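You operate a simulated robot arm through the tools that you are given. There is no shell and no other tool.

The job below is to be done with a simulated robot arm. You get a single attempt, and the scene is never put back.

JOB
Put things in order on the chest top. At the end: the pink jar (marked "CUTICLES") stands where the clear body refill stood; the clear body refill stands where the beige grout brush stood; the blue roller stands where the pink jar stood; the beige grout brush stands on top of the yellow roll; whatever was shut is shut again. Leave all else as you found it, and nothing knocked over.

Only the result counts: the job must be done as asked and must still hold three seconds after the hand-in. Knocking over, shifting, dropping, spilling or breaking anything else fails it.

ROBOT AND FRAMES
A 6-joint arm with a two-finger parallel gripper, fixed in place. Base frame: the origin is at the foot of the arm, x ahead of it, y to its left, z up; the work surface is at about z = 0. Lengths are in m, angles in degrees, forces in N, time in s.
With the tool pointing down near the work surface it reaches from about 0.14 to 0.58 m from the base axis. Its first joint turns from -66.0 to 66.0 degrees. Payload 2.1 kg.
The tool frame sits at the grasp point between the pads (the TCP): z along the fingers, y along the line on which they close. The tips reach 0.03 m beyond it. The gripper opens to 0.094 m. The fingers are 0.028 m wide and 0.01 m thick; the gripper's body (0.05 by 0.096 m) begins 0.055 m behind the TCP.
Orientation is told as [roll, pitch, yaw] about the base's x, y, z axes, in that order, counted from this pose: with the fingers straight down and closing along the base's y, the tool's x points along the base's -x, its y along +y and its z along -z.

CONTROLS
- The arm moves only by the tool drive_tool. Its argument "moves" is one flat list of numbers, 7 for each row, row after row: the shift along the tool's x, y, z in m, then the turn, a rotation vector about the tool's x, y, z in rad, then the closure in counts, from 0 (fully open) to 255 (shut). In form: [dx, dy, dz, wx, wy, wz, jaw, dx, dy, dz, wx, wy, wz, jaw, ...]. A call has 1 to 20 rows; each row is the pose to reach, as a shift and turn from the pose commanded when the call began, along the tool's axes at that moment. Rows are played at 5 a second. More than 0.05 m and 8.6 degrees between two rows, or a gripper value outside its range, and nothing of the call is played. Where a pose cannot be reached the arm comes as near as it can. A force on the tool above 40 N (or 10 N above the force at the start of the call, whichever is more), or a blocked arm, ends the call early, and 0.2 s more pass. The fingers move at their own pace (about 0.072 m/s each) and stop on an object; they squeeze with about 41 N. The grip force told is the motor's: it shows also when the fingers shut on nothing. Time passes only in rows, and 0.2 s behind the last, so rows that repeat a pose let the fingers close. The reply holds the time, the measured pose of the TCP, the force on the tool along the base axes, the opening and the grip force, in the units named above and with some noise, with the torque about the TCP (base axes, N m) and any sound that the robot's microphone picked up, and new pictures: "views" is both (left out), scene, wrist or none.
- Cameras (640 x 400 px; columns grow to the right, rows downward): "scene" is fixed at [0.0661, -0.368, 0.4686]; the picture's right is [0.78, -0.62, 0.00], its down [-0.33, -0.41, -0.85] and it looks along [0.53, 0.67, -0.53] (base axes); focal length 215 px, centre (320, 200). "wrist" rides on the gripper at [0.076, 0.014, -0.103] in the tool frame; the picture's right is [-0.18, 0.98, 0.00], its down [-0.75, -0.14, -0.64] and it looks along [-0.63, -0.12, 0.77] (tool axes); focal length 243 px, centre (320, 200). There is no depth. A picture from a camera that has moved, and an enlarged one, comes with that camera's place and axes in the base frame and with its lens. The place of the scene camera against the robot may be out by one fixed shift of up to 0.025 m in any direction.
- enlarge(camera, box): a new picture of the part [left, top, right, bottom] of that camera's present view, enlarged. The clock stands still meanwhile.
- sign_off(): hands the job in; it is judged then, once.

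Places have to be worked out from the pictures, the camera data and where the tool is seen. Open the gripper and draw the arm clear of the work before you hand the job in, unless the task says otherwise.

The tools are called after "Emit:" as a command line: name --argument value ..., lists and objects as JSON in quotes. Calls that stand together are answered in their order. drive_tool: Moves the arm, as the interface text tells. Its arguments: {"type":"object","properties":{"moves":{"type":"array","items":{"type":"number"}},"views":{"type":"string","enum":["both","scene","wrist","none"]}},"required":["moves"]} The other tools are called the same way: enlarge (camera, box) takes an enlarged picture of a part of a camera's view; sign_off () hands the job in.

At the start:

```text
clock: 0.0
eef_pos: [0.3518, -0.0493, 0.3438]
orientation: [0.0, -0.2, 0.0]
contact_force: [-0.2, 1.1, -0.6]
wrist_torque: [0.0, -0.02, 0.0]
opening: 0.0945
finger_force: 0.2
```

scene: 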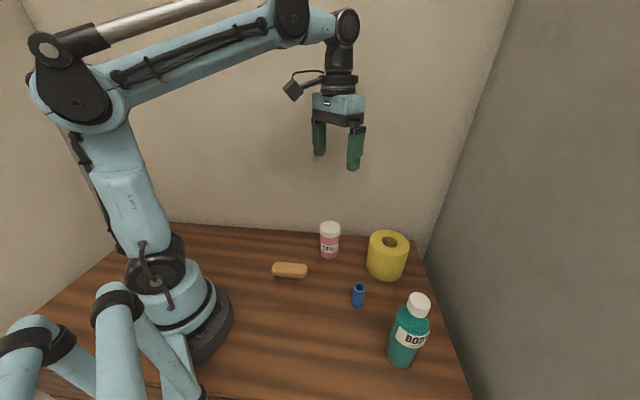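
wrist: 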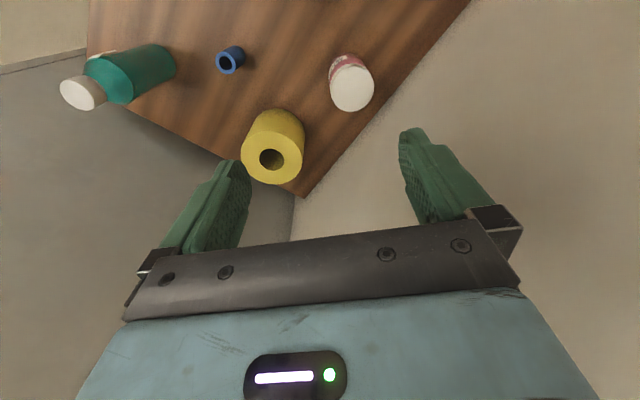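

I'll look closer at both views before moving anything, to identify each object and estimate its place.

Emit:
enlarge --camera "scene" --box '[250, 200, 450, 380]'

Emit:
enlarge --camera "wrist" --box '[40, 0, 440, 220]'

Emit:
enlarge --camera "scene" --box '[370, 270, 450, 380]'

Emit:
enlarge --camera "scene" --box '[260, 210, 420, 310]'

```text
2.22 times, centred on (350, 290) of scene
camera zoom: at [0.0661, -0.368, 0.4686], right [0.78, -0.62, 0.0], down [-0.33, -0.41, -0.85], along [0.53, 0.67, -0.53], focal length 478 px, centre (253, 0)
```

zoom: 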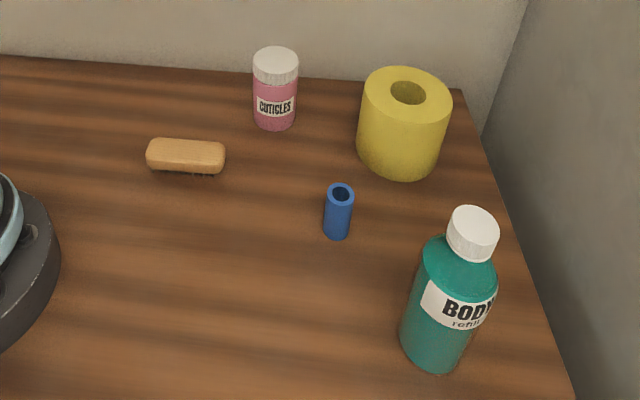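

```text
1.60 times, centred on (240, 110) of wrist
camera zoom: at [0.276, -0.0362, 0.4465], right [0.18, 0.98, 0.0], down [0.75, -0.14, 0.64], along [0.63, -0.12, -0.77], focal length 388 px, centre (448, 344)
```

zoom: 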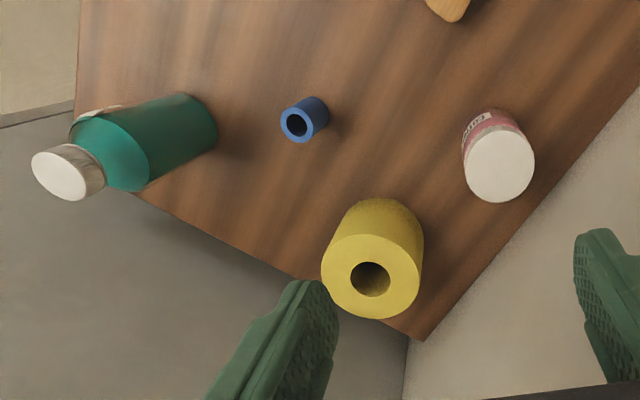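

```text
3.64 times, centred on (410, 325) of scene
camera zoom: at [0.0661, -0.368, 0.4686], right [0.78, -0.62, 0.0], down [-0.33, -0.41, -0.85], along [0.53, 0.67, -0.53], focal length 782 px, centre (-7, -254)
```

zoom: 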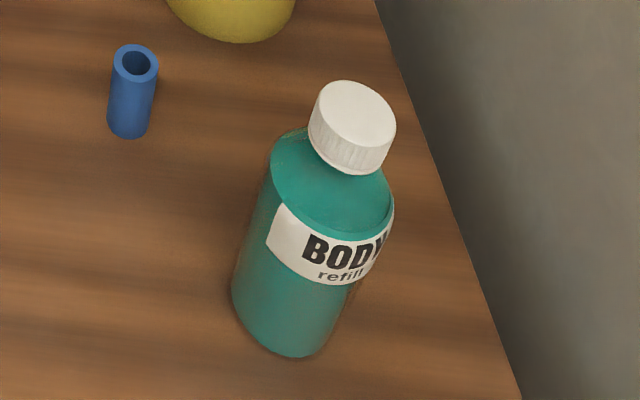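

```text
4.00 times, centred on (340, 260) of scene
camera zoom: at [0.0661, -0.368, 0.4686], right [0.78, -0.62, 0.0], down [-0.33, -0.41, -0.85], along [0.53, 0.67, -0.53], focal length 860 px, centre (240, -40)
```

zoom: 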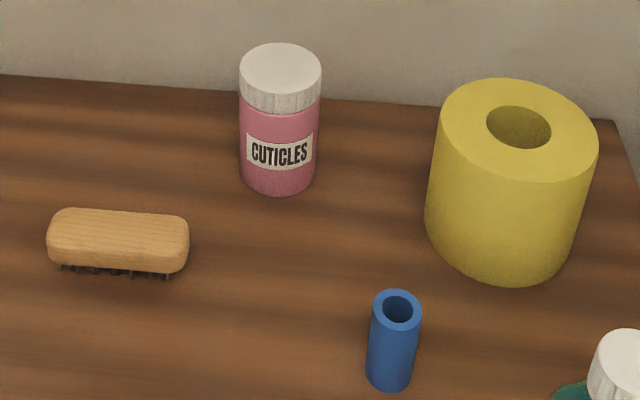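

The scene shows five upright objects: beige brush near (0.25, 0.00), pink jar near (0.38, -0.01), yellow roll near (0.46, -0.15, about 0.10 tall), blue roller near (0.32, -0.18) and the teal refill bottle near (0.31, -0.30). I'll start with the brush: go above it and yaw about -42° so the jaws close across its width.

Emit:
drive_tool --moves '[0.0173, 0.0072, 0.024, 0, 0, 0.122, 0, 0.0347, 0.0143, 0.048, 0, 0, 0.244, 0, 0.052, 0.0215, 0.072, 0, 0, 0.366, 0, 0.0693, 0.0287, 0.096, 0, 0, 0.489, 0, 0.0867, 0.0358, 0.12, 0, 0, 0.611, 0, 0.104, 0.043, 0.144, 0, 0, 0.733, 0, 0.104, 0.043, 0.144, 0, 0, 0.733, 0]' --views "both"

```text
clock: 1.6
eef_pos: [0.2458, -0.0072, 0.2021]
orientation: [0.2, 0.0, -42.1]
contact_force: [0.4, -0.2, -0.4]
wrist_torque: [0.0, 0.03, -0.03]
opening: 0.0938
finger_force: 0.2
camera wrist: at [0.1991, 0.0549, 0.3031], right [0.8, 0.61, 0.0], down [0.46, -0.61, 0.64], along [0.39, -0.51, -0.77], focal length 243 px, centre (320, 200)
```

scene: 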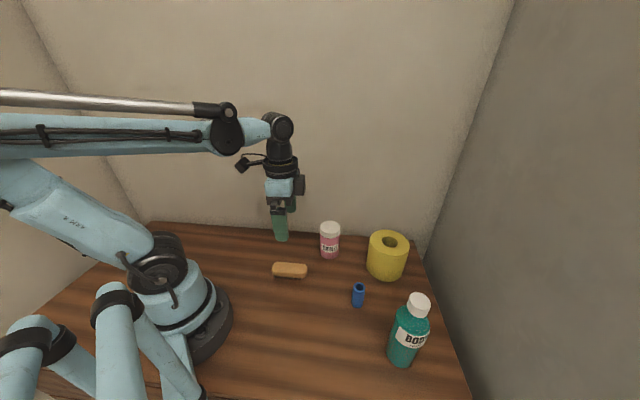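
wrist: 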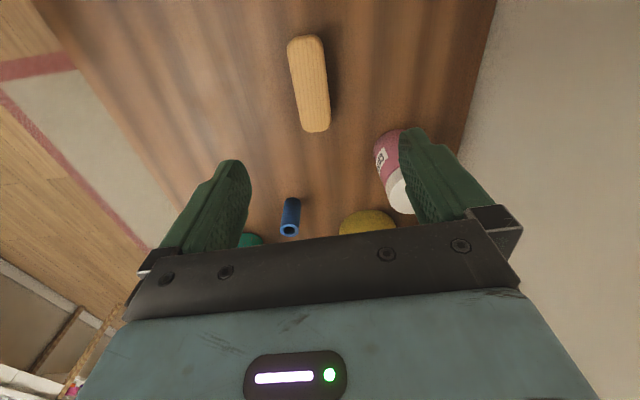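

The brush in the wrist view is centred near (0.239, -0.010) with its long axis about -47°, roughly 0.092 long and 0.035 wide. I'll drop to z = 0.10 while centring and adding about 4.5° of yaw, then check again.

Emit:
drive_tool --moves '[0.002, -0.004, 0.035, 0, 0, 0.04, 0, 0.0039, -0.0076, 0.07, 0, 0, 0.08, 0, 0.0039, -0.0076, 0.1, 0, 0, 0.08, 0, 0.0039, -0.0076, 0.1, 0, 0, 0.08, 0]' --views "both"

```text
clock: 2.6
eef_pos: [0.2393, -0.0109, 0.0999]
orientation: [0.0, 0.0, -46.6]
contact_force: [0.1, 0.4, -0.7]
wrist_torque: [0.0, -0.03, 0.0]
opening: 0.0939
finger_force: 0.2
camera wrist: at [0.1979, 0.0536, 0.2018], right [0.84, 0.54, 0.0], down [0.41, -0.64, 0.64], along [0.35, -0.54, -0.77], focal length 243 px, centre (320, 200)
```

scene: 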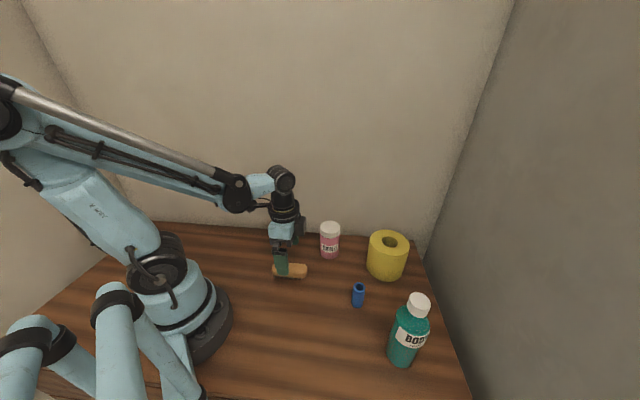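
wrist: 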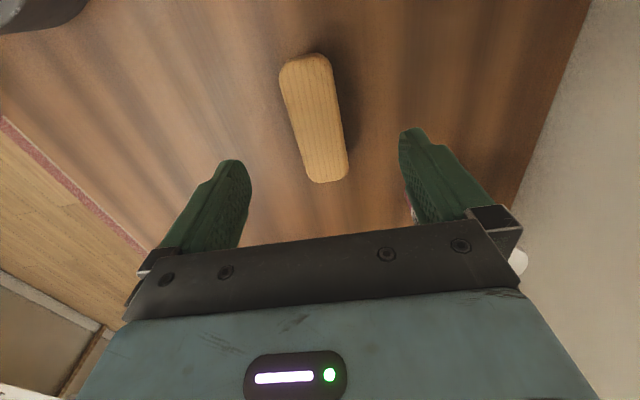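

The brush lies centred between the fingers and aligned (centre about (0.238, -0.010), axis about -47°). I'll lower to TCP z of about 0.037 so the tips stay just off the surface, then close.

Emit:
drive_tool --moves '[0.001, 0, 0.03, 0, 0, 0, 0, 0.002, 0, 0.055, 0, 0, 0, 0, 0.002, 0, 0.063, 0, 0, 0, 0, 0.002, 0, 0.063, 0, 0, 0, 120, 0.002, 0, 0.063, 0, 0, 0, 255, 0.002, 0, 0.063, 0, 0, 0, 255, 0.002, 0, 0.063, 0, 0, 0, 255, 0.002, 0, 0.063, 0, 0, 0, 255]' --views "both"

```text
clock: 4.4
eef_pos: [0.2383, -0.009, 0.0366]
orientation: [0.1, 0.0, -46.5]
contact_force: [0.2, 0.1, 0.5]
wrist_torque: [0.0, 0.01, -0.01]
opening: 0.0369
finger_force: 40.4
camera wrist: at [0.1975, 0.0556, 0.1388], right [0.84, 0.54, 0.0], down [0.41, -0.64, 0.64], along [0.35, -0.54, -0.77], focal length 243 px, centre (320, 200)
```

scene: 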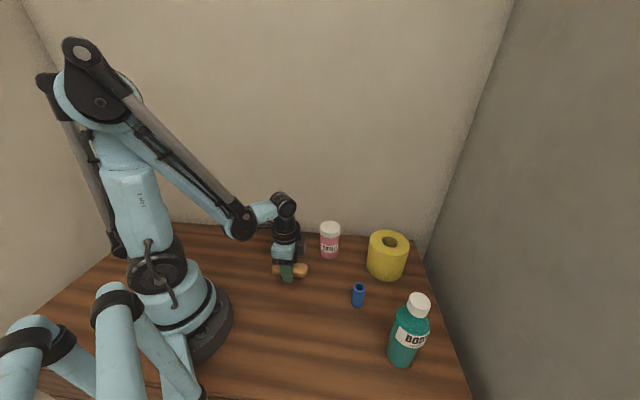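
wrist: 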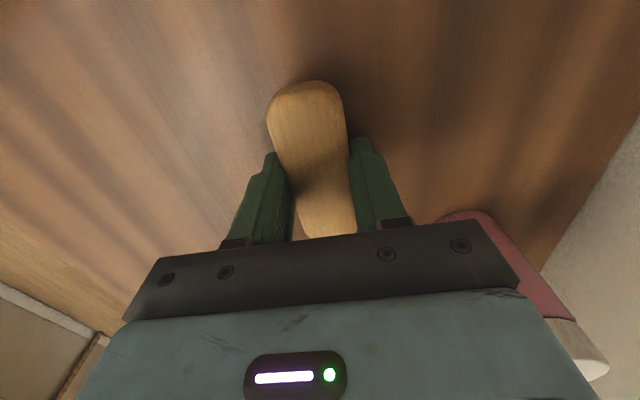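

The brush is held (opening 0.037, 40 N), with its underside resting on the top at TCP z ≈ 0.037. I'll lift it straight up and check that it hangs level.

Emit:
drive_tool --moves '[0, 0, -0.015, 0, 0, 0, 255, 0, 0, -0.05, 0, 0, 0, 255, 0, 0, -0.095, 0, 0, 0, 255, 0, 0, -0.14, 0, 0, 0, 255, 0, 0, -0.185, 0, 0, 0, 255, 0, 0, -0.185, 0, 0, 0, 255]' --views "both"

```text
clock: 5.8
eef_pos: [0.2374, -0.0067, 0.2206]
orientation: [0.2, 0.0, -46.6]
contact_force: [-0.4, -0.3, -0.2]
wrist_torque: [0.01, -0.01, 0.01]
opening: 0.0365
finger_force: 40.6
camera wrist: at [0.1959, 0.058, 0.3234], right [0.84, 0.54, 0.0], down [0.41, -0.64, 0.64], along [0.35, -0.54, -0.77], focal length 243 px, centre (320, 200)
```

scene: 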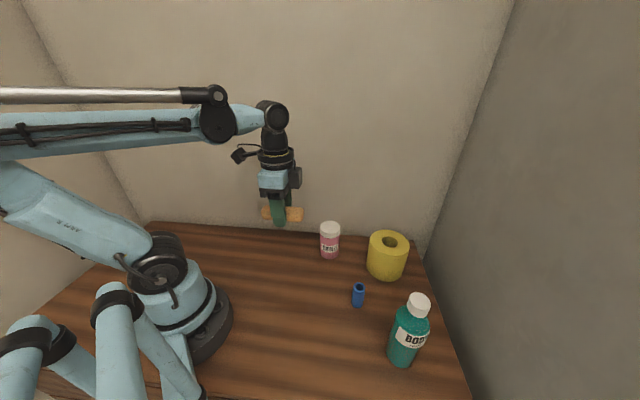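
wrist: 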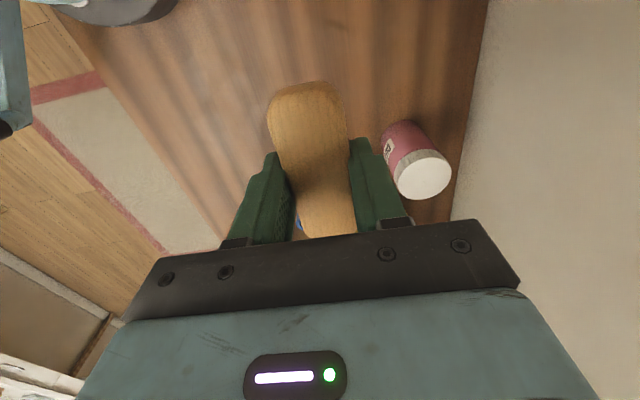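

The brush hangs level in the jaws. Next I'll carry it at z ≈ 0.22, well above the jar and roll, to a point over the yellow roll near (0.461, -0.149) and take pictures there.

Emit:
drive_tool --moves '[-0.02, 0.005, 0, 0, 0, 0, 255, -0.06, 0.0154, 0, 0, 0, 0, 255, -0.105, 0.027, 0, 0, 0, 0, 255, -0.15, 0.0385, 0, 0, 0, 0, 255, -0.195, 0.05, 0, 0, 0, 0, 255, -0.235, 0.0603, 0, 0, 0, 0, 255, -0.2553, 0.0655, 0, 0, 0, 0, 255, -0.2553, 0.0655, 0, 0, 0, 0, 255]' --views "both"

```text
clock: 7.6
eef_pos: [0.4616, -0.1484, 0.2236]
orientation: [0.1, 0.0, -46.6]
contact_force: [0.0, -0.1, -0.6]
wrist_torque: [-0.02, -0.01, 0.01]
opening: 0.0364
finger_force: 40.6
camera wrist: at [0.4197, -0.0826, 0.3257], right [0.84, 0.54, 0.0], down [0.41, -0.64, 0.64], along [0.35, -0.54, -0.77], focal length 243 px, centre (320, 200)
```

scene: 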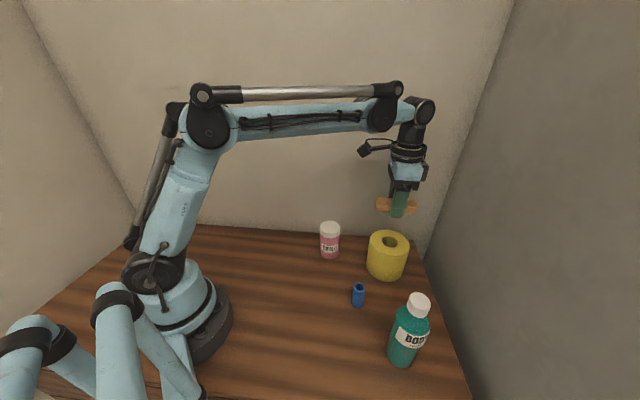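
wrist: 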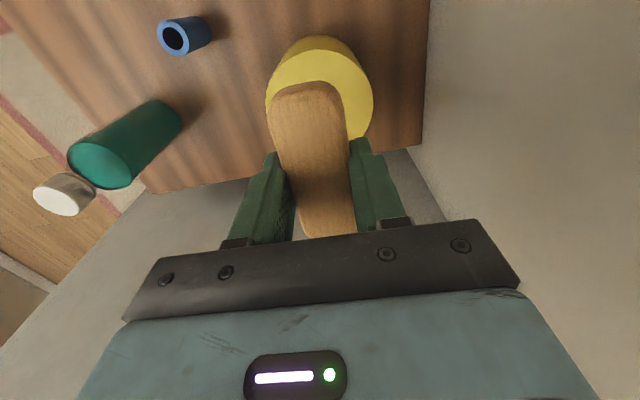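

The brush is now near the roll. I'll enlarge both views to pin down the roll's top rim relative to the brush.

Emit:
enlarge --camera "wrist" --box '[220, 20, 420, 160]'

Emit:
enlarge --camera "scene" --box '[330, 170, 450, 290]'

```text
2.86 times, centred on (320, 90) of wrist
camera zoom: at [0.4197, -0.0826, 0.3257], right [0.84, 0.54, 0.0], down [0.41, -0.64, 0.64], along [0.35, -0.54, -0.77], focal length 693 px, centre (320, 514)
```

zoom: 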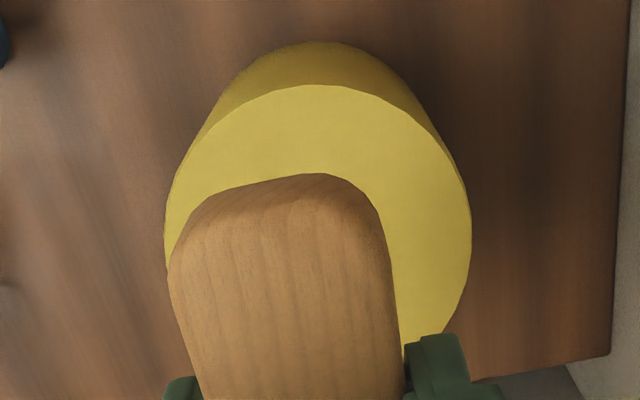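

```text
3.33 times, centred on (390, 230) of scene
camera zoom: at [0.0661, -0.368, 0.4686], right [0.78, -0.62, 0.0], down [-0.33, -0.41, -0.85], along [0.53, 0.67, -0.53], focal length 717 px, centre (87, 100)
```

zoom: 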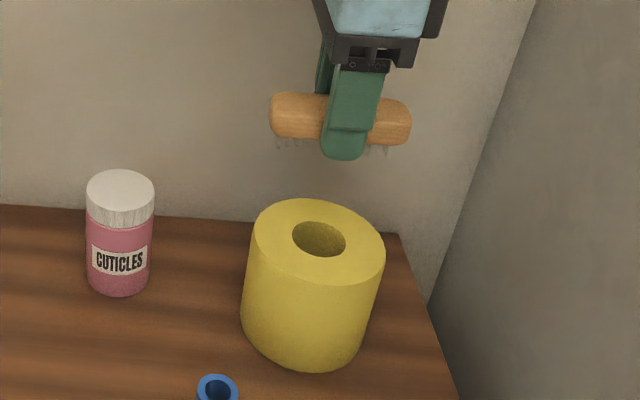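

The roll's top works out centred at about (0.463, -0.151) with radius 0.05 and height near 0.10; the brush centre sits about 6 mm toward tool +x from the TCP. I'll shift to centre it and descend to about 1 cm above the estimated contact.

Emit:
drive_tool --moves '[-0.0045, 0, 0.02, 0, 0, 0, 255, -0.0085, 0.0003, 0.045, 0, 0, 0, 255, -0.0085, 0.0003, 0.065, 0, 0, 0, 255, -0.0085, 0.0003, 0.075, 0, 0, 0, 255, -0.0085, 0.0003, 0.075, 0, 0, 0, 255]' --views "both"

Emit:
enlarge --camera "scene" --box '[340, 190, 440, 290]'

```text
clock: 8.8
eef_pos: [0.4661, -0.1564, 0.1466]
orientation: [0.1, 0.0, -46.6]
contact_force: [-0.4, -0.7, -1.0]
wrist_torque: [0.0, 0.03, -0.02]
opening: 0.0365
finger_force: 40.7
camera wrist: at [0.4251, -0.0913, 0.2491], right [0.84, 0.54, 0.0], down [0.41, -0.64, 0.64], along [0.35, -0.54, -0.77], focal length 243 px, centre (320, 200)
```

scene: 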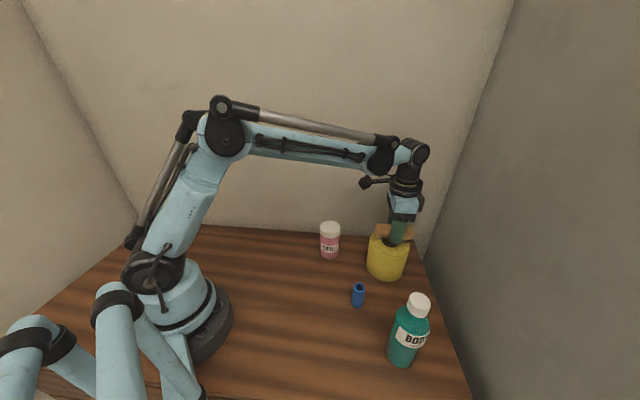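
wrist: 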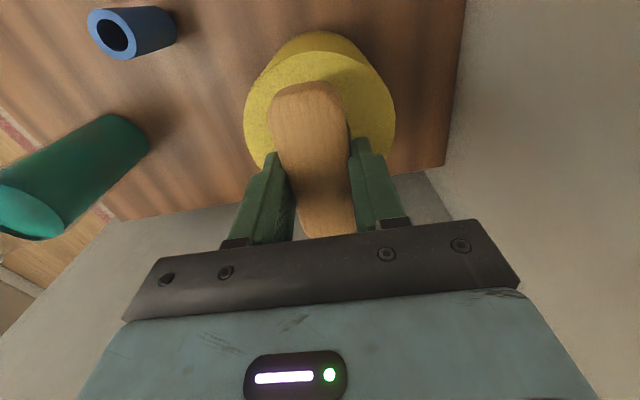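

```text
4.00 times, centred on (390, 240) of scene
camera zoom: at [0.0661, -0.368, 0.4686], right [0.78, -0.62, 0.0], down [-0.33, -0.41, -0.85], along [0.53, 0.67, -0.53], focal length 860 px, centre (40, 40)
```

zoom: 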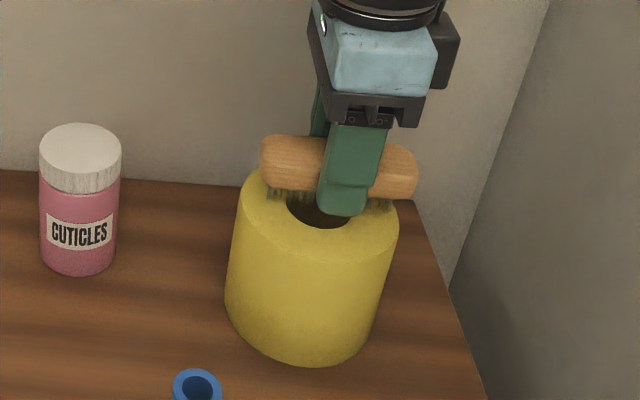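

The brush centre is within a few millimetres of the roll's axis. I'll lower in small steps, watching the force for contact.

Emit:
drive_tool --moves '[0, 0, 0.003, 0, 0, 0, 255, 0, 0, 0.006, 0, 0, 0, 255, 0, 0, 0.007, 0, 0, 0, 255]' --views "none"

Emit:
enlarge --camera "scene" --box '[365, 205, 415, 265]'

```text
clock: 9.6
eef_pos: [0.4653, -0.1555, 0.1398]
orientation: [0.2, 0.0, -46.6]
contact_force: [0.0, -0.2, 0.0]
wrist_torque: [0.02, -0.02, -0.01]
opening: 0.0355
finger_force: 40.7
```

```text
6.67 times, centred on (390, 235) of scene
camera zoom: at [0.0661, -0.368, 0.4686], right [0.78, -0.62, 0.0], down [-0.33, -0.41, -0.85], along [0.53, 0.67, -0.53], focal length 1433 px, centre (-147, -33)
```

zoom: 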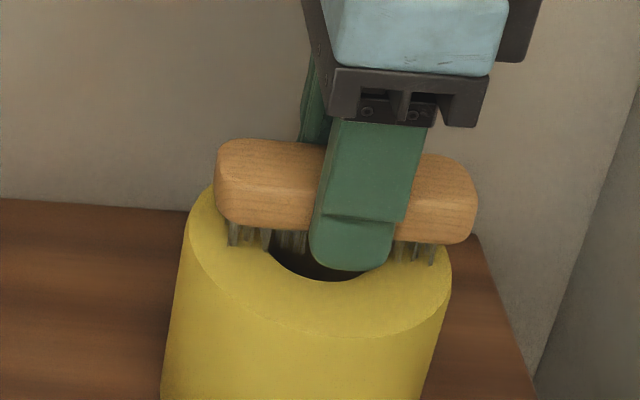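

No contact yet at z ≈ 0.140, and the bristles look almost on the rim. I'll go down another 3 mm in 1 mm steps.

Emit:
drive_tool --moves '[0, 0, 0.001, 0, 0, 0, 255, 0, 0, 0.002, 0, 0, 0, 255, 0, 0, 0.003, 0, 0, 0, 255, 0, 0, 0.003, 0, 0, 0, 255]' --views "none"

```text
clock: 10.6
eef_pos: [0.4664, -0.1551, 0.1383]
orientation: [0.2, 0.0, -46.6]
contact_force: [-0.3, 0.0, -1.7]
wrist_torque: [0.0, -0.01, -0.02]
opening: 0.0354
finger_force: 41.0
```

Still only noise in the force at about z = 0.137. I'll go down 2 mm more.

Emit:
drive_tool --moves '[0, 0, 0.001, 0, 0, 0, 255, 0, 0, 0.002, 0, 0, 0, 255, 0, 0, 0.002, 0, 0, 0, 255]' --views "none"

Emit:
enlarge --camera "scene" --box '[365, 205, 415, 265]'

```text
clock: 11.4
eef_pos: [0.4667, -0.1548, 0.1365]
orientation: [0.1, -0.1, -46.6]
contact_force: [0.7, -1.6, 12.4]
wrist_torque: [0.05, -0.17, -0.01]
opening: 0.0354
finger_force: 40.8
```

```text
6.67 times, centred on (390, 235) of scene
camera zoom: at [0.0661, -0.368, 0.4687], right [0.78, -0.62, 0.0], down [-0.33, -0.41, -0.85], along [0.53, 0.67, -0.53], focal length 1433 px, centre (-147, -33)
```

zoom: 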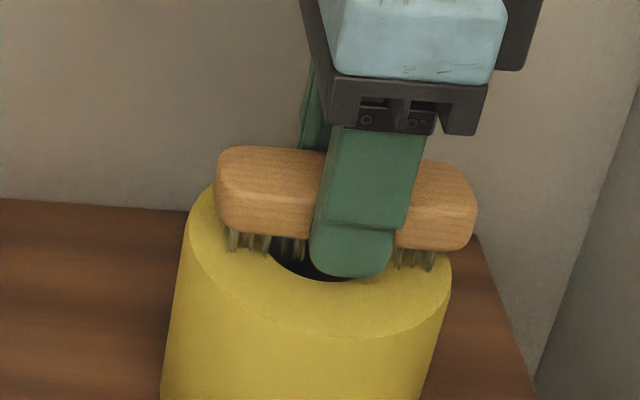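

Contact is clear at 12 N, so the bristles rest on the roll (top ≈ 0.10). I'll ease up 1 mm to relieve the load, open the jaws and rise straight up.

Emit:
drive_tool --moves '[0, 0, -0.001, 0, 0, 0, 255, 0, 0, -0.001, 0, 0, 0, 120, 0, 0, -0.001, 0, 0, 0, 60, 0, 0, -0.001, 0, 0, 0, 20, 0, 0, -0.001, 0, 0, 0, 0, 0, 0, -0.02, 0, 0, 0, 0, 0, 0, -0.06, 0, 0, 0, 0, 0, 0, -0.1, 0, 0, 0, 0, 0, 0, -0.1, 0, 0, 0, 0]' --views "both"

Emit:
enlarge --camera "scene" --box '[340, 200, 440, 290]'

```text
clock: 13.4
eef_pos: [0.4689, -0.1535, 0.2377]
orientation: [0.1, -0.1, -46.5]
contact_force: [0.4, 0.3, 0.1]
wrist_torque: [-0.04, -0.03, 0.03]
opening: 0.0942
finger_force: 0.0
camera wrist: at [0.4274, -0.0886, 0.3381], right [0.84, 0.54, 0.0], down [0.41, -0.64, 0.64], along [0.35, -0.54, -0.77], focal length 243 px, centre (320, 200)
```

scene: 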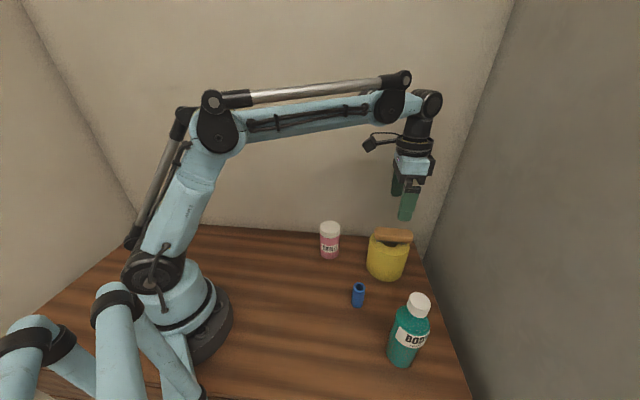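
wrist: 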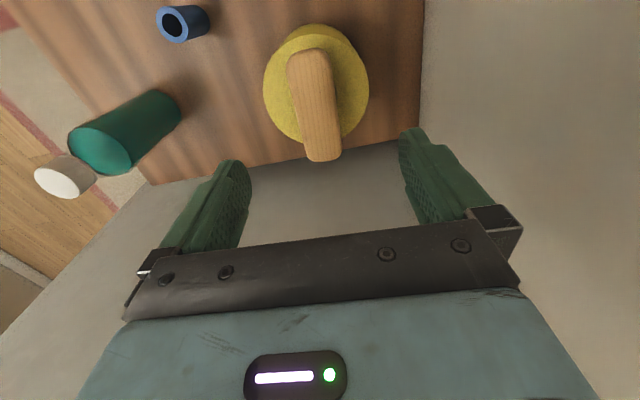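

```text
4.44 times, centred on (390, 245) of scene
camera zoom: at [0.0661, -0.368, 0.4686], right [0.78, -0.62, 0.0], down [-0.33, -0.41, -0.85], along [0.53, 0.67, -0.53], focal length 956 px, centre (9, 0)
```

zoom: 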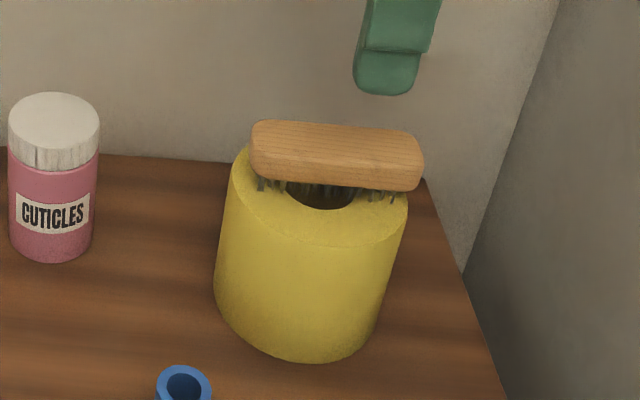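

The brush rests on the roll, centred at about (0.466, -0.153), undisturbed. Next comes the refill bottle: it's about 0.178 tall, so I'll need a tilted grip on its body below the cap. I'll move high to its base side, yawing to -30°, to view it.

Emit:
drive_tool --moves '[0.01, -0.02, -0.03, 0, 0, 0, 0, 0.026, -0.062, -0.035, 0, 0, -0.05, 0, 0.043, -0.103, -0.035, 0, 0, -0.12, 0, 0.06, -0.145, -0.035, 0, 0, -0.18, 0, 0.077, -0.185, -0.035, 0, 0, -0.24, 0, 0.0941, -0.2242, -0.035, 0, 0, -0.288, 0, 0.0941, -0.2242, -0.035, 0, 0, -0.288, 0]' --views "both"

```text
clock: 15.0
eef_pos: [0.2367, -0.2402, 0.2681]
orientation: [0.0, 0.0, -30.0]
contact_force: [0.6, 0.2, 0.1]
wrist_torque: [-0.01, 0.01, 0.0]
opening: 0.094
finger_force: 0.0
camera wrist: at [0.1789, -0.1907, 0.3711], right [0.65, 0.76, 0.0], down [0.58, -0.5, 0.64], along [0.49, -0.42, -0.77], focal length 243 px, centre (320, 200)
```

scene: 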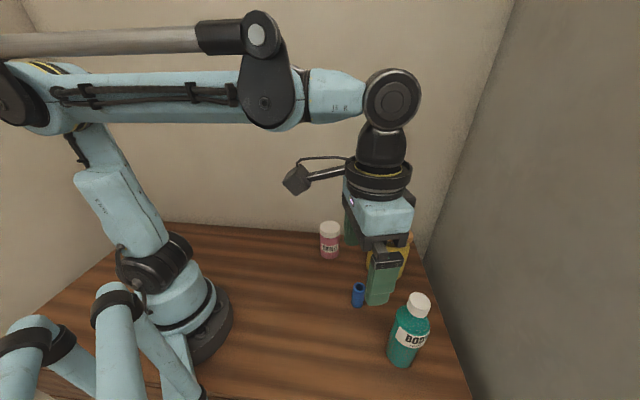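
wrist: 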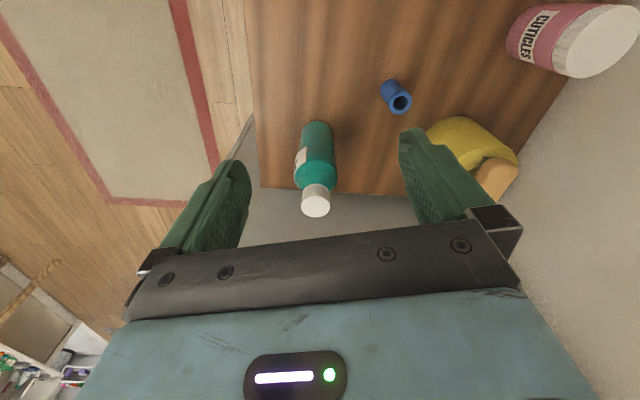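

Emit:
enlarge --camera "wrist" --box '[260, 90, 380, 230]'

Emit:
enlarge --camera "wrist" --box '[360, 50, 460, 130]'

```text
2.86 times, centred on (320, 160) of wrist
camera zoom: at [0.1789, -0.1907, 0.3711], right [0.65, 0.76, 0.0], down [0.58, -0.5, 0.64], along [0.49, -0.42, -0.77], focal length 693 px, centre (320, 314)
```

zoom: 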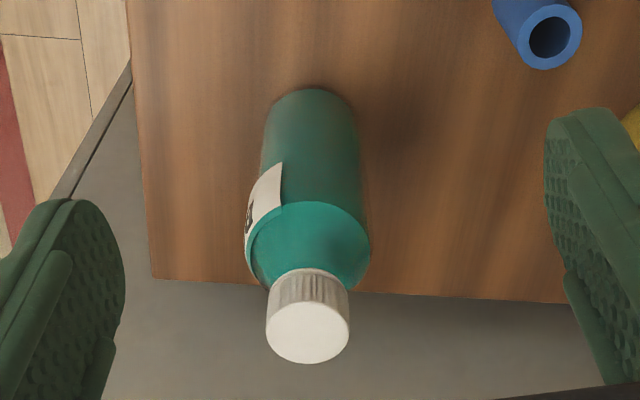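

```text
5.00 times, centred on (410, 90) of wrist
camera zoom: at [0.1789, -0.1907, 0.3711], right [0.65, 0.76, 0.0], down [0.58, -0.5, 0.64], along [0.49, -0.42, -0.77], focal length 1213 px, centre (-130, 750)
```

zoom: 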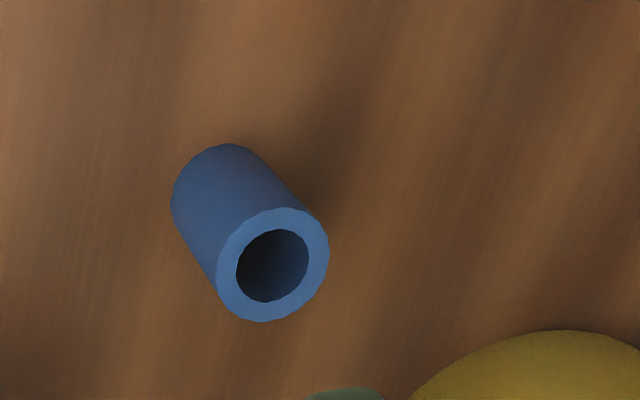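

The bottle is ~0.096 m ahead and 0.024 m to the -y side of the tool (centre about (0.310, -0.308)), body 0.055 wide with its shoulder near z = 0.11. I'll shift sideways and tilt the fingers 50° forward here in free space first.

Emit:
drive_tool --moves '[0, -0.006, 0, 0, -0.145, 0, 0, 0, -0.012, 0, 0, -0.29, 0, 0, 0, -0.018, 0, 0, -0.435, 0, 0, 0, -0.0235, 0, 0, -0.58, 0, 0, 0, -0.0235, 0, 0, -0.725, 0, 0, 0, -0.0235, 0, 0, -0.8727, 0, 0, 0, -0.0235, 0, 0, -0.8727, 0, 0]' --views "both"

```text
clock: 16.6
eef_pos: [0.2282, -0.2625, 0.27]
orientation: [0.1, -50.3, -30.1]
contact_force: [-1.3, -0.1, -0.9]
wrist_torque: [0.01, 0.02, 0.01]
opening: 0.094
finger_force: 0.0
camera wrist: at [0.1251, -0.186, 0.277], right [0.59, 0.79, 0.14], down [-0.08, -0.12, 0.99], along [0.8, -0.6, -0.01], focal length 243 px, centre (320, 200)
```

scene: 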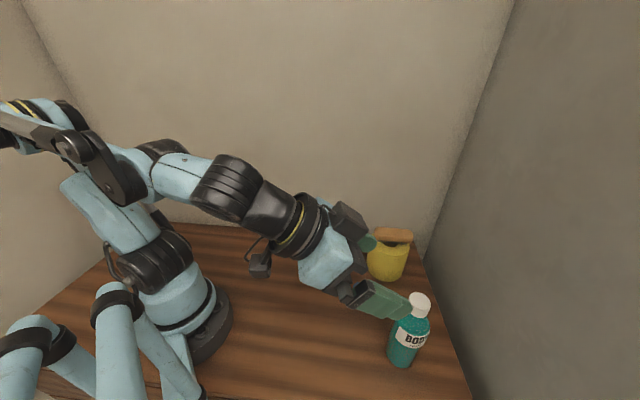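
wrist: 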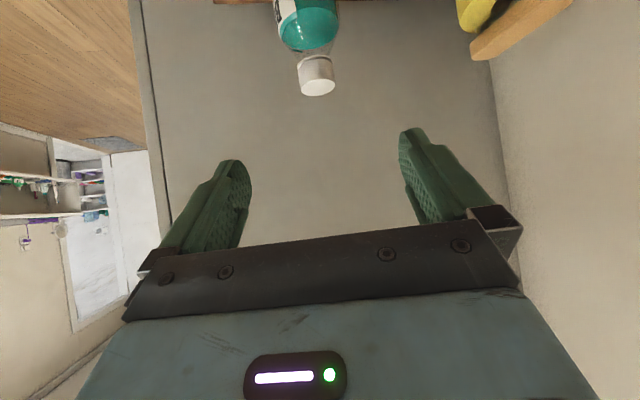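

The tilt was reached cleanly at (0.229, -0.2625, 0.27). Next I'll descend straight down to z ≈ 0.083, in front of the bottle and clear of the roller.

Emit:
drive_tool --moves '[0.0283, 0, 0.0238, 0, 0, 0, 0, 0.0567, 0, 0.0476, 0, 0, 0, 0, 0.085, 0, 0.0713, 0, 0, 0, 0, 0.1134, 0, 0.0951, 0, 0, 0, 0, 0.1417, 0, 0.1189, 0, 0, 0, 0, 0.1417, 0, 0.1189, 0, 0, 0, 0]' --views "both"

```text
clock: 18.0
eef_pos: [0.2275, -0.2634, 0.0836]
orientation: [0.1, -49.9, -30.1]
contact_force: [0.6, -0.5, -0.6]
wrist_torque: [-0.01, 0.0, 0.0]
opening: 0.0939
finger_force: 0.1
camera wrist: at [0.1263, -0.1881, 0.0915], right [0.59, 0.79, 0.14], down [-0.08, -0.12, 0.99], along [0.8, -0.6, -0.01], focal length 243 px, centre (320, 200)
```

scene: 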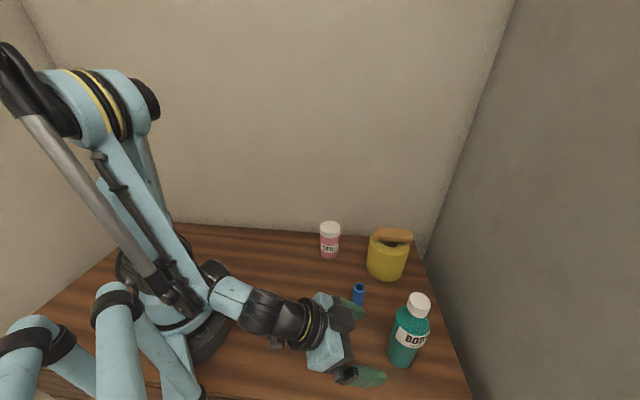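
wrist: 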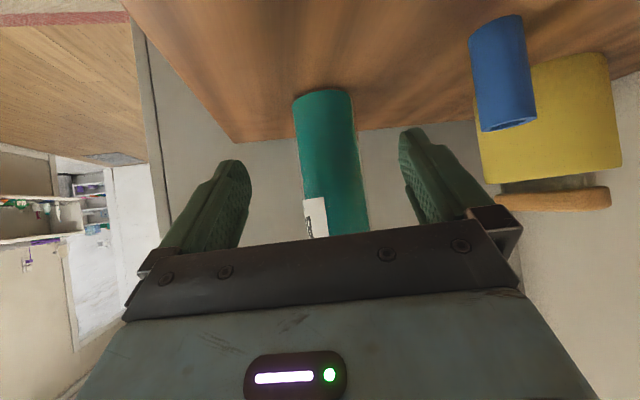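

The bottle is centred between the fingers to within about 2 mm, with its axis ~0.097 m ahead. I'll slide horizontally forward 0.088 m with open jaws and check before closing.

Emit:
drive_tool --moves '[-0.0129, 0.0003, 0.0153, 0, 0, 0, 0, -0.0257, 0.0005, 0.0306, 0, 0, 0, 0, -0.0386, 0.0008, 0.046, 0, 0, 0, 0, -0.0502, 0.001, 0.0597, 0, 0, 0, 0, -0.0566, 0.001, 0.0674, 0, 0, 0, 0, -0.0566, 0.001, 0.0674, 0, 0, 0, 0]' --views "both"

Emit:
enlarge --camera "scene" --box '[330, 260, 450, 390]'

```text
clock: 19.4
eef_pos: [0.3054, -0.3032, 0.0856]
orientation: [0.1, -50.1, -30.1]
contact_force: [0.2, -0.8, -0.1]
wrist_torque: [-0.03, 0.0, -0.03]
opening: 0.0935
finger_force: 0.1
camera wrist: at [0.2039, -0.228, 0.0924], right [0.59, 0.79, 0.14], down [-0.08, -0.12, 0.99], along [0.8, -0.6, -0.01], focal length 243 px, centre (320, 200)
```

scene: 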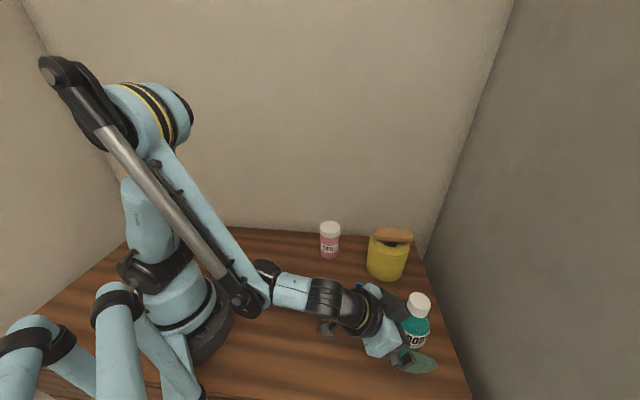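
wrist: 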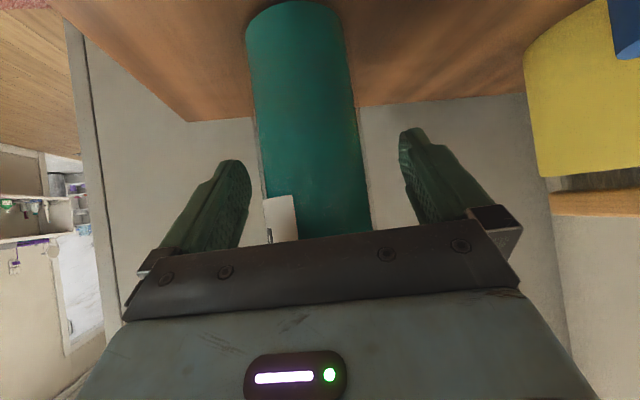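

```text
3.08 times, centred on (390, 325) of scene
camera zoom: at [0.0661, -0.368, 0.4686], right [0.78, -0.62, 0.0], down [-0.33, -0.41, -0.85], along [0.53, 0.67, -0.53], focal length 662 px, centre (105, -185)
```

zoom: 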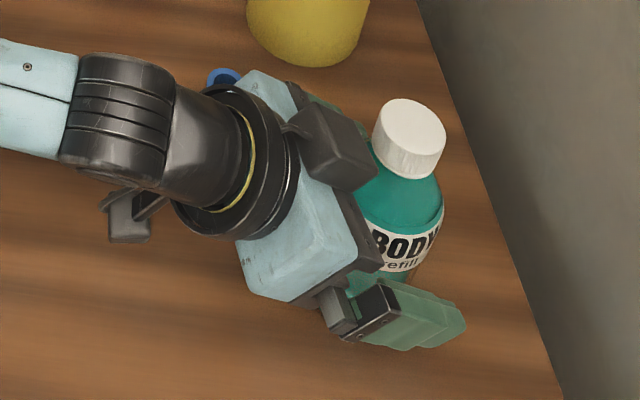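

The bottle stands between the pads with no contact. I'll correct about 3 mm sideways and close gradually on the body below the shoulder.

Emit:
drive_tool --moves '[0, -0.003, 0, 0, 0, 0, 0, 0, -0.003, 0, 0, 0, 0, 50, 0, -0.003, 0, 0, 0, 0, 75, 0, -0.003, 0, 0, 0, 0, 88, 0, -0.003, 0, 0, 0, 0, 96, 0, -0.003, 0, 0, 0, 0, 104, 0, -0.003, 0, 0, 0, 0, 112, 0, -0.003, 0, 0, 0, 0, 125, 0, -0.003, 0, 0, 0, 0, 255, 0, -0.003, 0, 0, 0, 0, 255, 0, -0.003, 0, 0, 0, 0, 255]' --views "both"

Emit:
enlarge --camera "scene" --box '[330, 260, 450, 390]'

```text
clock: 21.8
eef_pos: [0.3044, -0.3065, 0.0862]
orientation: [0.1, -50.0, -30.1]
contact_force: [0.8, 1.4, -0.5]
wrist_torque: [0.0, 0.01, 0.0]
opening: 0.0606
finger_force: 41.2
camera wrist: at [0.2019, -0.2306, 0.0929], right [0.59, 0.79, 0.14], down [-0.08, -0.12, 0.99], along [0.8, -0.6, -0.01], focal length 243 px, centre (320, 200)
```

scene: 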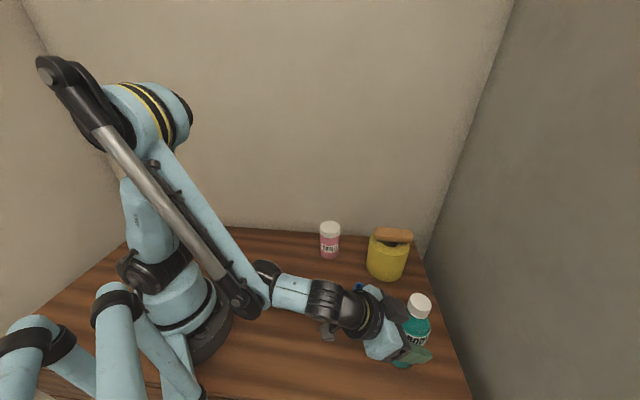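
wrist: 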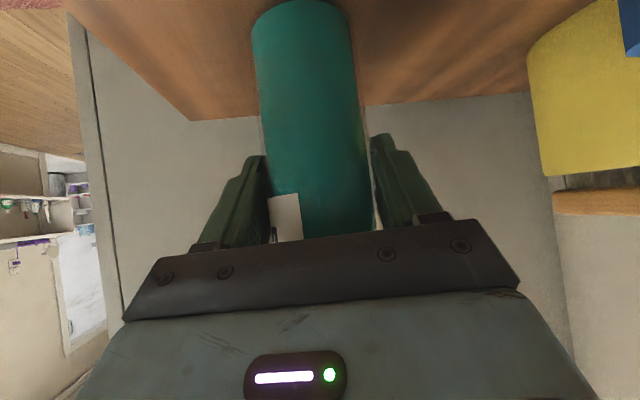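

```text
3.08 times, centred on (390, 325) of scene
camera zoom: at [0.0661, -0.368, 0.4686], right [0.78, -0.62, 0.0], down [-0.33, -0.41, -0.85], along [0.53, 0.67, -0.53], focal length 662 px, centre (105, -185)
```

zoom: 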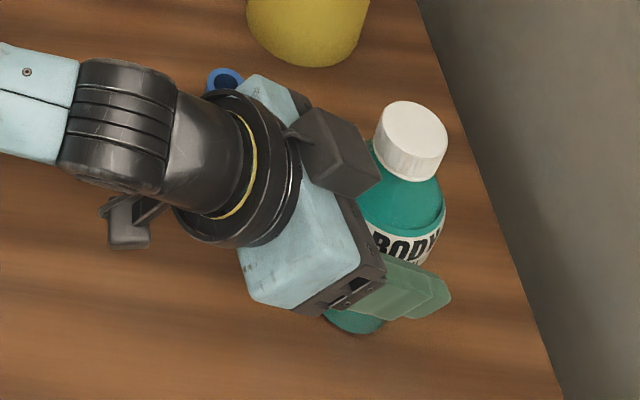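

The bottle is gripped (opening 0.0606, 41 N) and still upright. I'll enlarge the wrist view to measure where the bottle axis sits relative to the TCP before lifting.

Emit:
enlarge --camera "wrist" --box '[200, 0, 420, 240]'

```text
1.67 times, centred on (310, 120) of wrist
camera zoom: at [0.2019, -0.2306, 0.0929], right [0.59, 0.79, 0.14], down [-0.08, -0.12, 0.99], along [0.8, -0.6, -0.01], focal length 404 px, centre (337, 333)
```

zoom: 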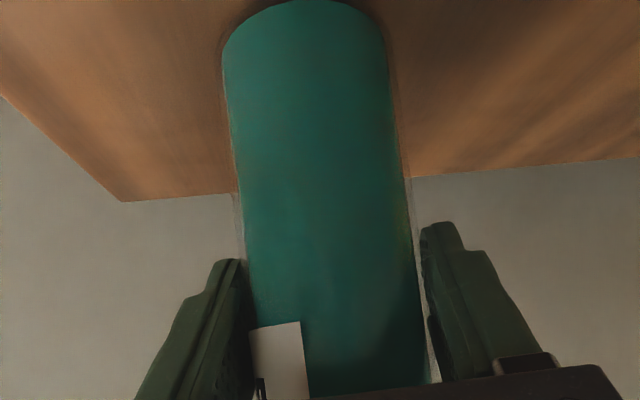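

The bottle axis sits about 12 mm ahead of the TCP, putting its original spot near (0.313, -0.3115). Next I'll lift straight up about 0.13 m, slowly, keeping it upright.

Emit:
drive_tool --moves '[-0.0115, 0, -0.0096, 0, 0, 0, 255, -0.0345, 0, -0.0289, 0, 0, 0, 255, -0.0613, 0, -0.0514, 0, 0, 0, 255, -0.0843, 0, -0.0707, 0, 0, 0, 255, -0.0996, 0, -0.0836, 0, 0, 0, 255, -0.0996, 0, -0.0836, 0, 0, 0, 255]' --views "both"

Emit:
enlarge --camera "scene" --box '[330, 200, 450, 330]'

```text
clock: 23.2
eef_pos: [0.3042, -0.3077, 0.2152]
orientation: [0.0, -50.0, -30.1]
contact_force: [0.2, -0.7, -2.4]
wrist_torque: [-0.02, 0.01, 0.01]
opening: 0.0605
finger_force: 41.4
camera wrist: at [0.2015, -0.2315, 0.2228], right [0.59, 0.79, 0.14], down [-0.08, -0.12, 0.99], along [0.8, -0.6, -0.01], focal length 243 px, centre (320, 200)
```

scene: 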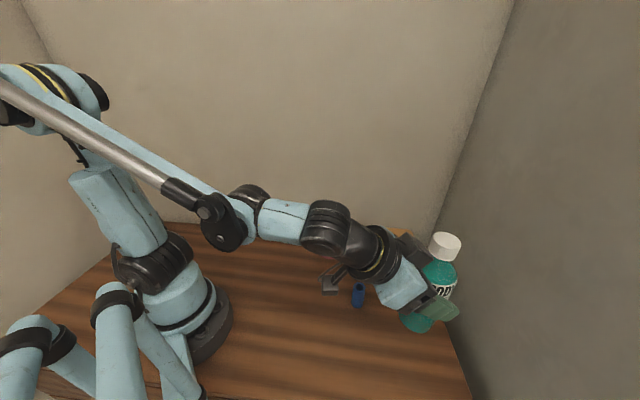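
wrist: 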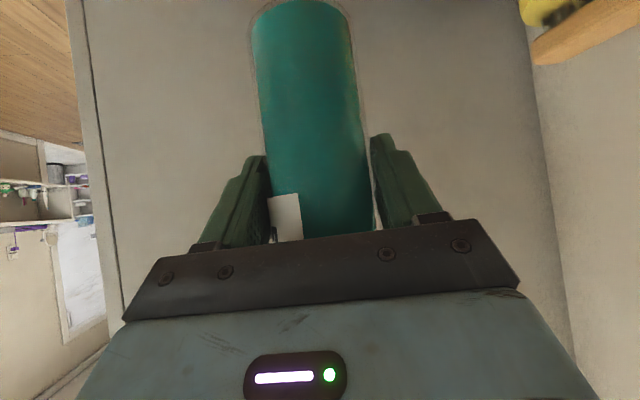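

```text
3.08 times, centred on (390, 265) of scene
camera zoom: at [0.0661, -0.368, 0.4686], right [0.78, -0.62, 0.0], down [-0.33, -0.41, -0.85], along [0.53, 0.67, -0.53], focal length 662 px, centre (105, 0)
```

zoom: 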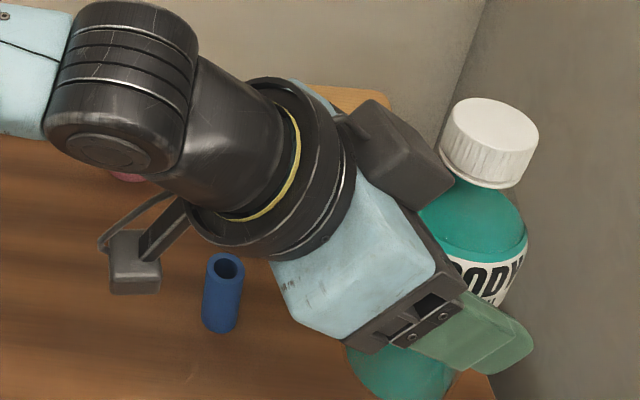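

The bottle is up, vertical and steady (about 2.4 N of weight). I'll carry it over to above the old brush spot while turning the hand 90° about the vertical, so the wrist stays clear of the arm's base.

Emit:
drive_tool --moves '[0.01272, 0.01876, -0.01515, -0.1094, 0, -0.0918, 255, 0.02528, 0.03755, -0.03011, -0.2188, 0, -0.1836, 255, 0.0377, 0.05643, -0.04491, -0.3282, 0, -0.2754, 255, 0.04997, 0.0754, -0.05953, -0.4376, 0, -0.3672, 255, 0.06211, 0.0945, -0.07399, -0.547, 0, -0.459, 255, 0.07413, 0.11375, -0.0883, -0.6564, 0, -0.5508, 255, 0.08606, 0.1332, -0.10252, -0.7658, 0, -0.6426, 255, 0.09788, 0.15285, -0.1166, -0.8752, 0, -0.7344, 255, 0.10965, 0.17274, -0.13062, -0.9846, 0, -0.8262, 255, 0.12135, 0.19286, -0.14456, -1.094, 0, -0.918, 255, 0.13305, 0.21319, -0.1585, -1.2034, 0, -1.0098, 255, 0.13305, 0.21319, -0.1585, -1.2034, 0, -1.0098, 255]' --views "both"

Emit:
enlarge --camera "scene" --box '[220, 140, 380, 300]'

```text
clock: 25.8
eef_pos: [0.2302, -0.0184, 0.2162]
orientation: [0.0, -50.1, 60.0]
contact_force: [-0.9, 1.0, -2.9]
wrist_torque: [-0.02, 0.03, 0.02]
opening: 0.0608
finger_force: 40.9
camera wrist: at [0.1558, -0.1219, 0.224], right [-0.79, 0.59, 0.14], down [0.12, -0.08, 0.99], along [0.6, 0.8, -0.01], focal length 243 px, centre (320, 200)
```

scene: 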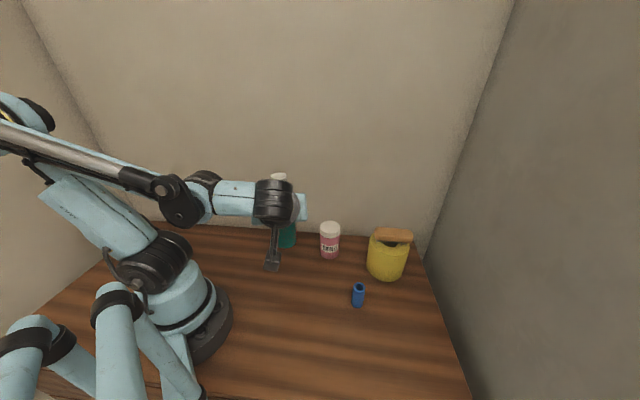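
wrist: 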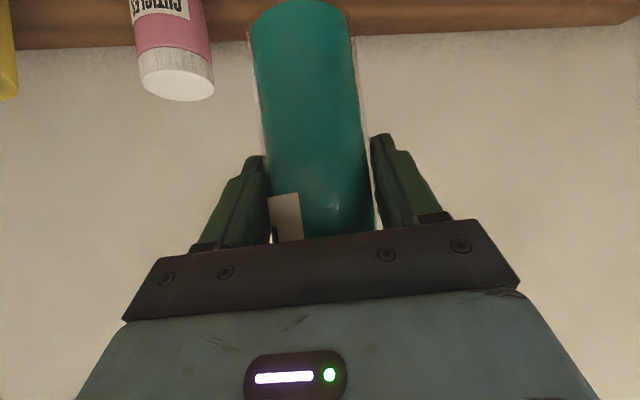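

```text
2.50 times, centred on (300, 220) of scene
camera zoom: at [0.0661, -0.368, 0.4686], right [0.78, -0.62, 0.0], down [-0.33, -0.41, -0.85], along [0.53, 0.67, -0.53], focal length 538 px, centre (370, 150)
```

zoom: 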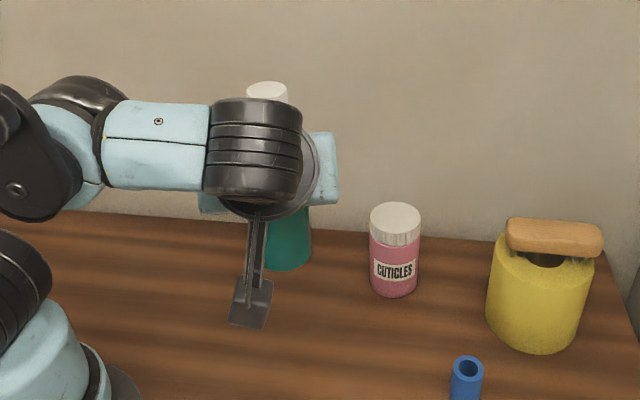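

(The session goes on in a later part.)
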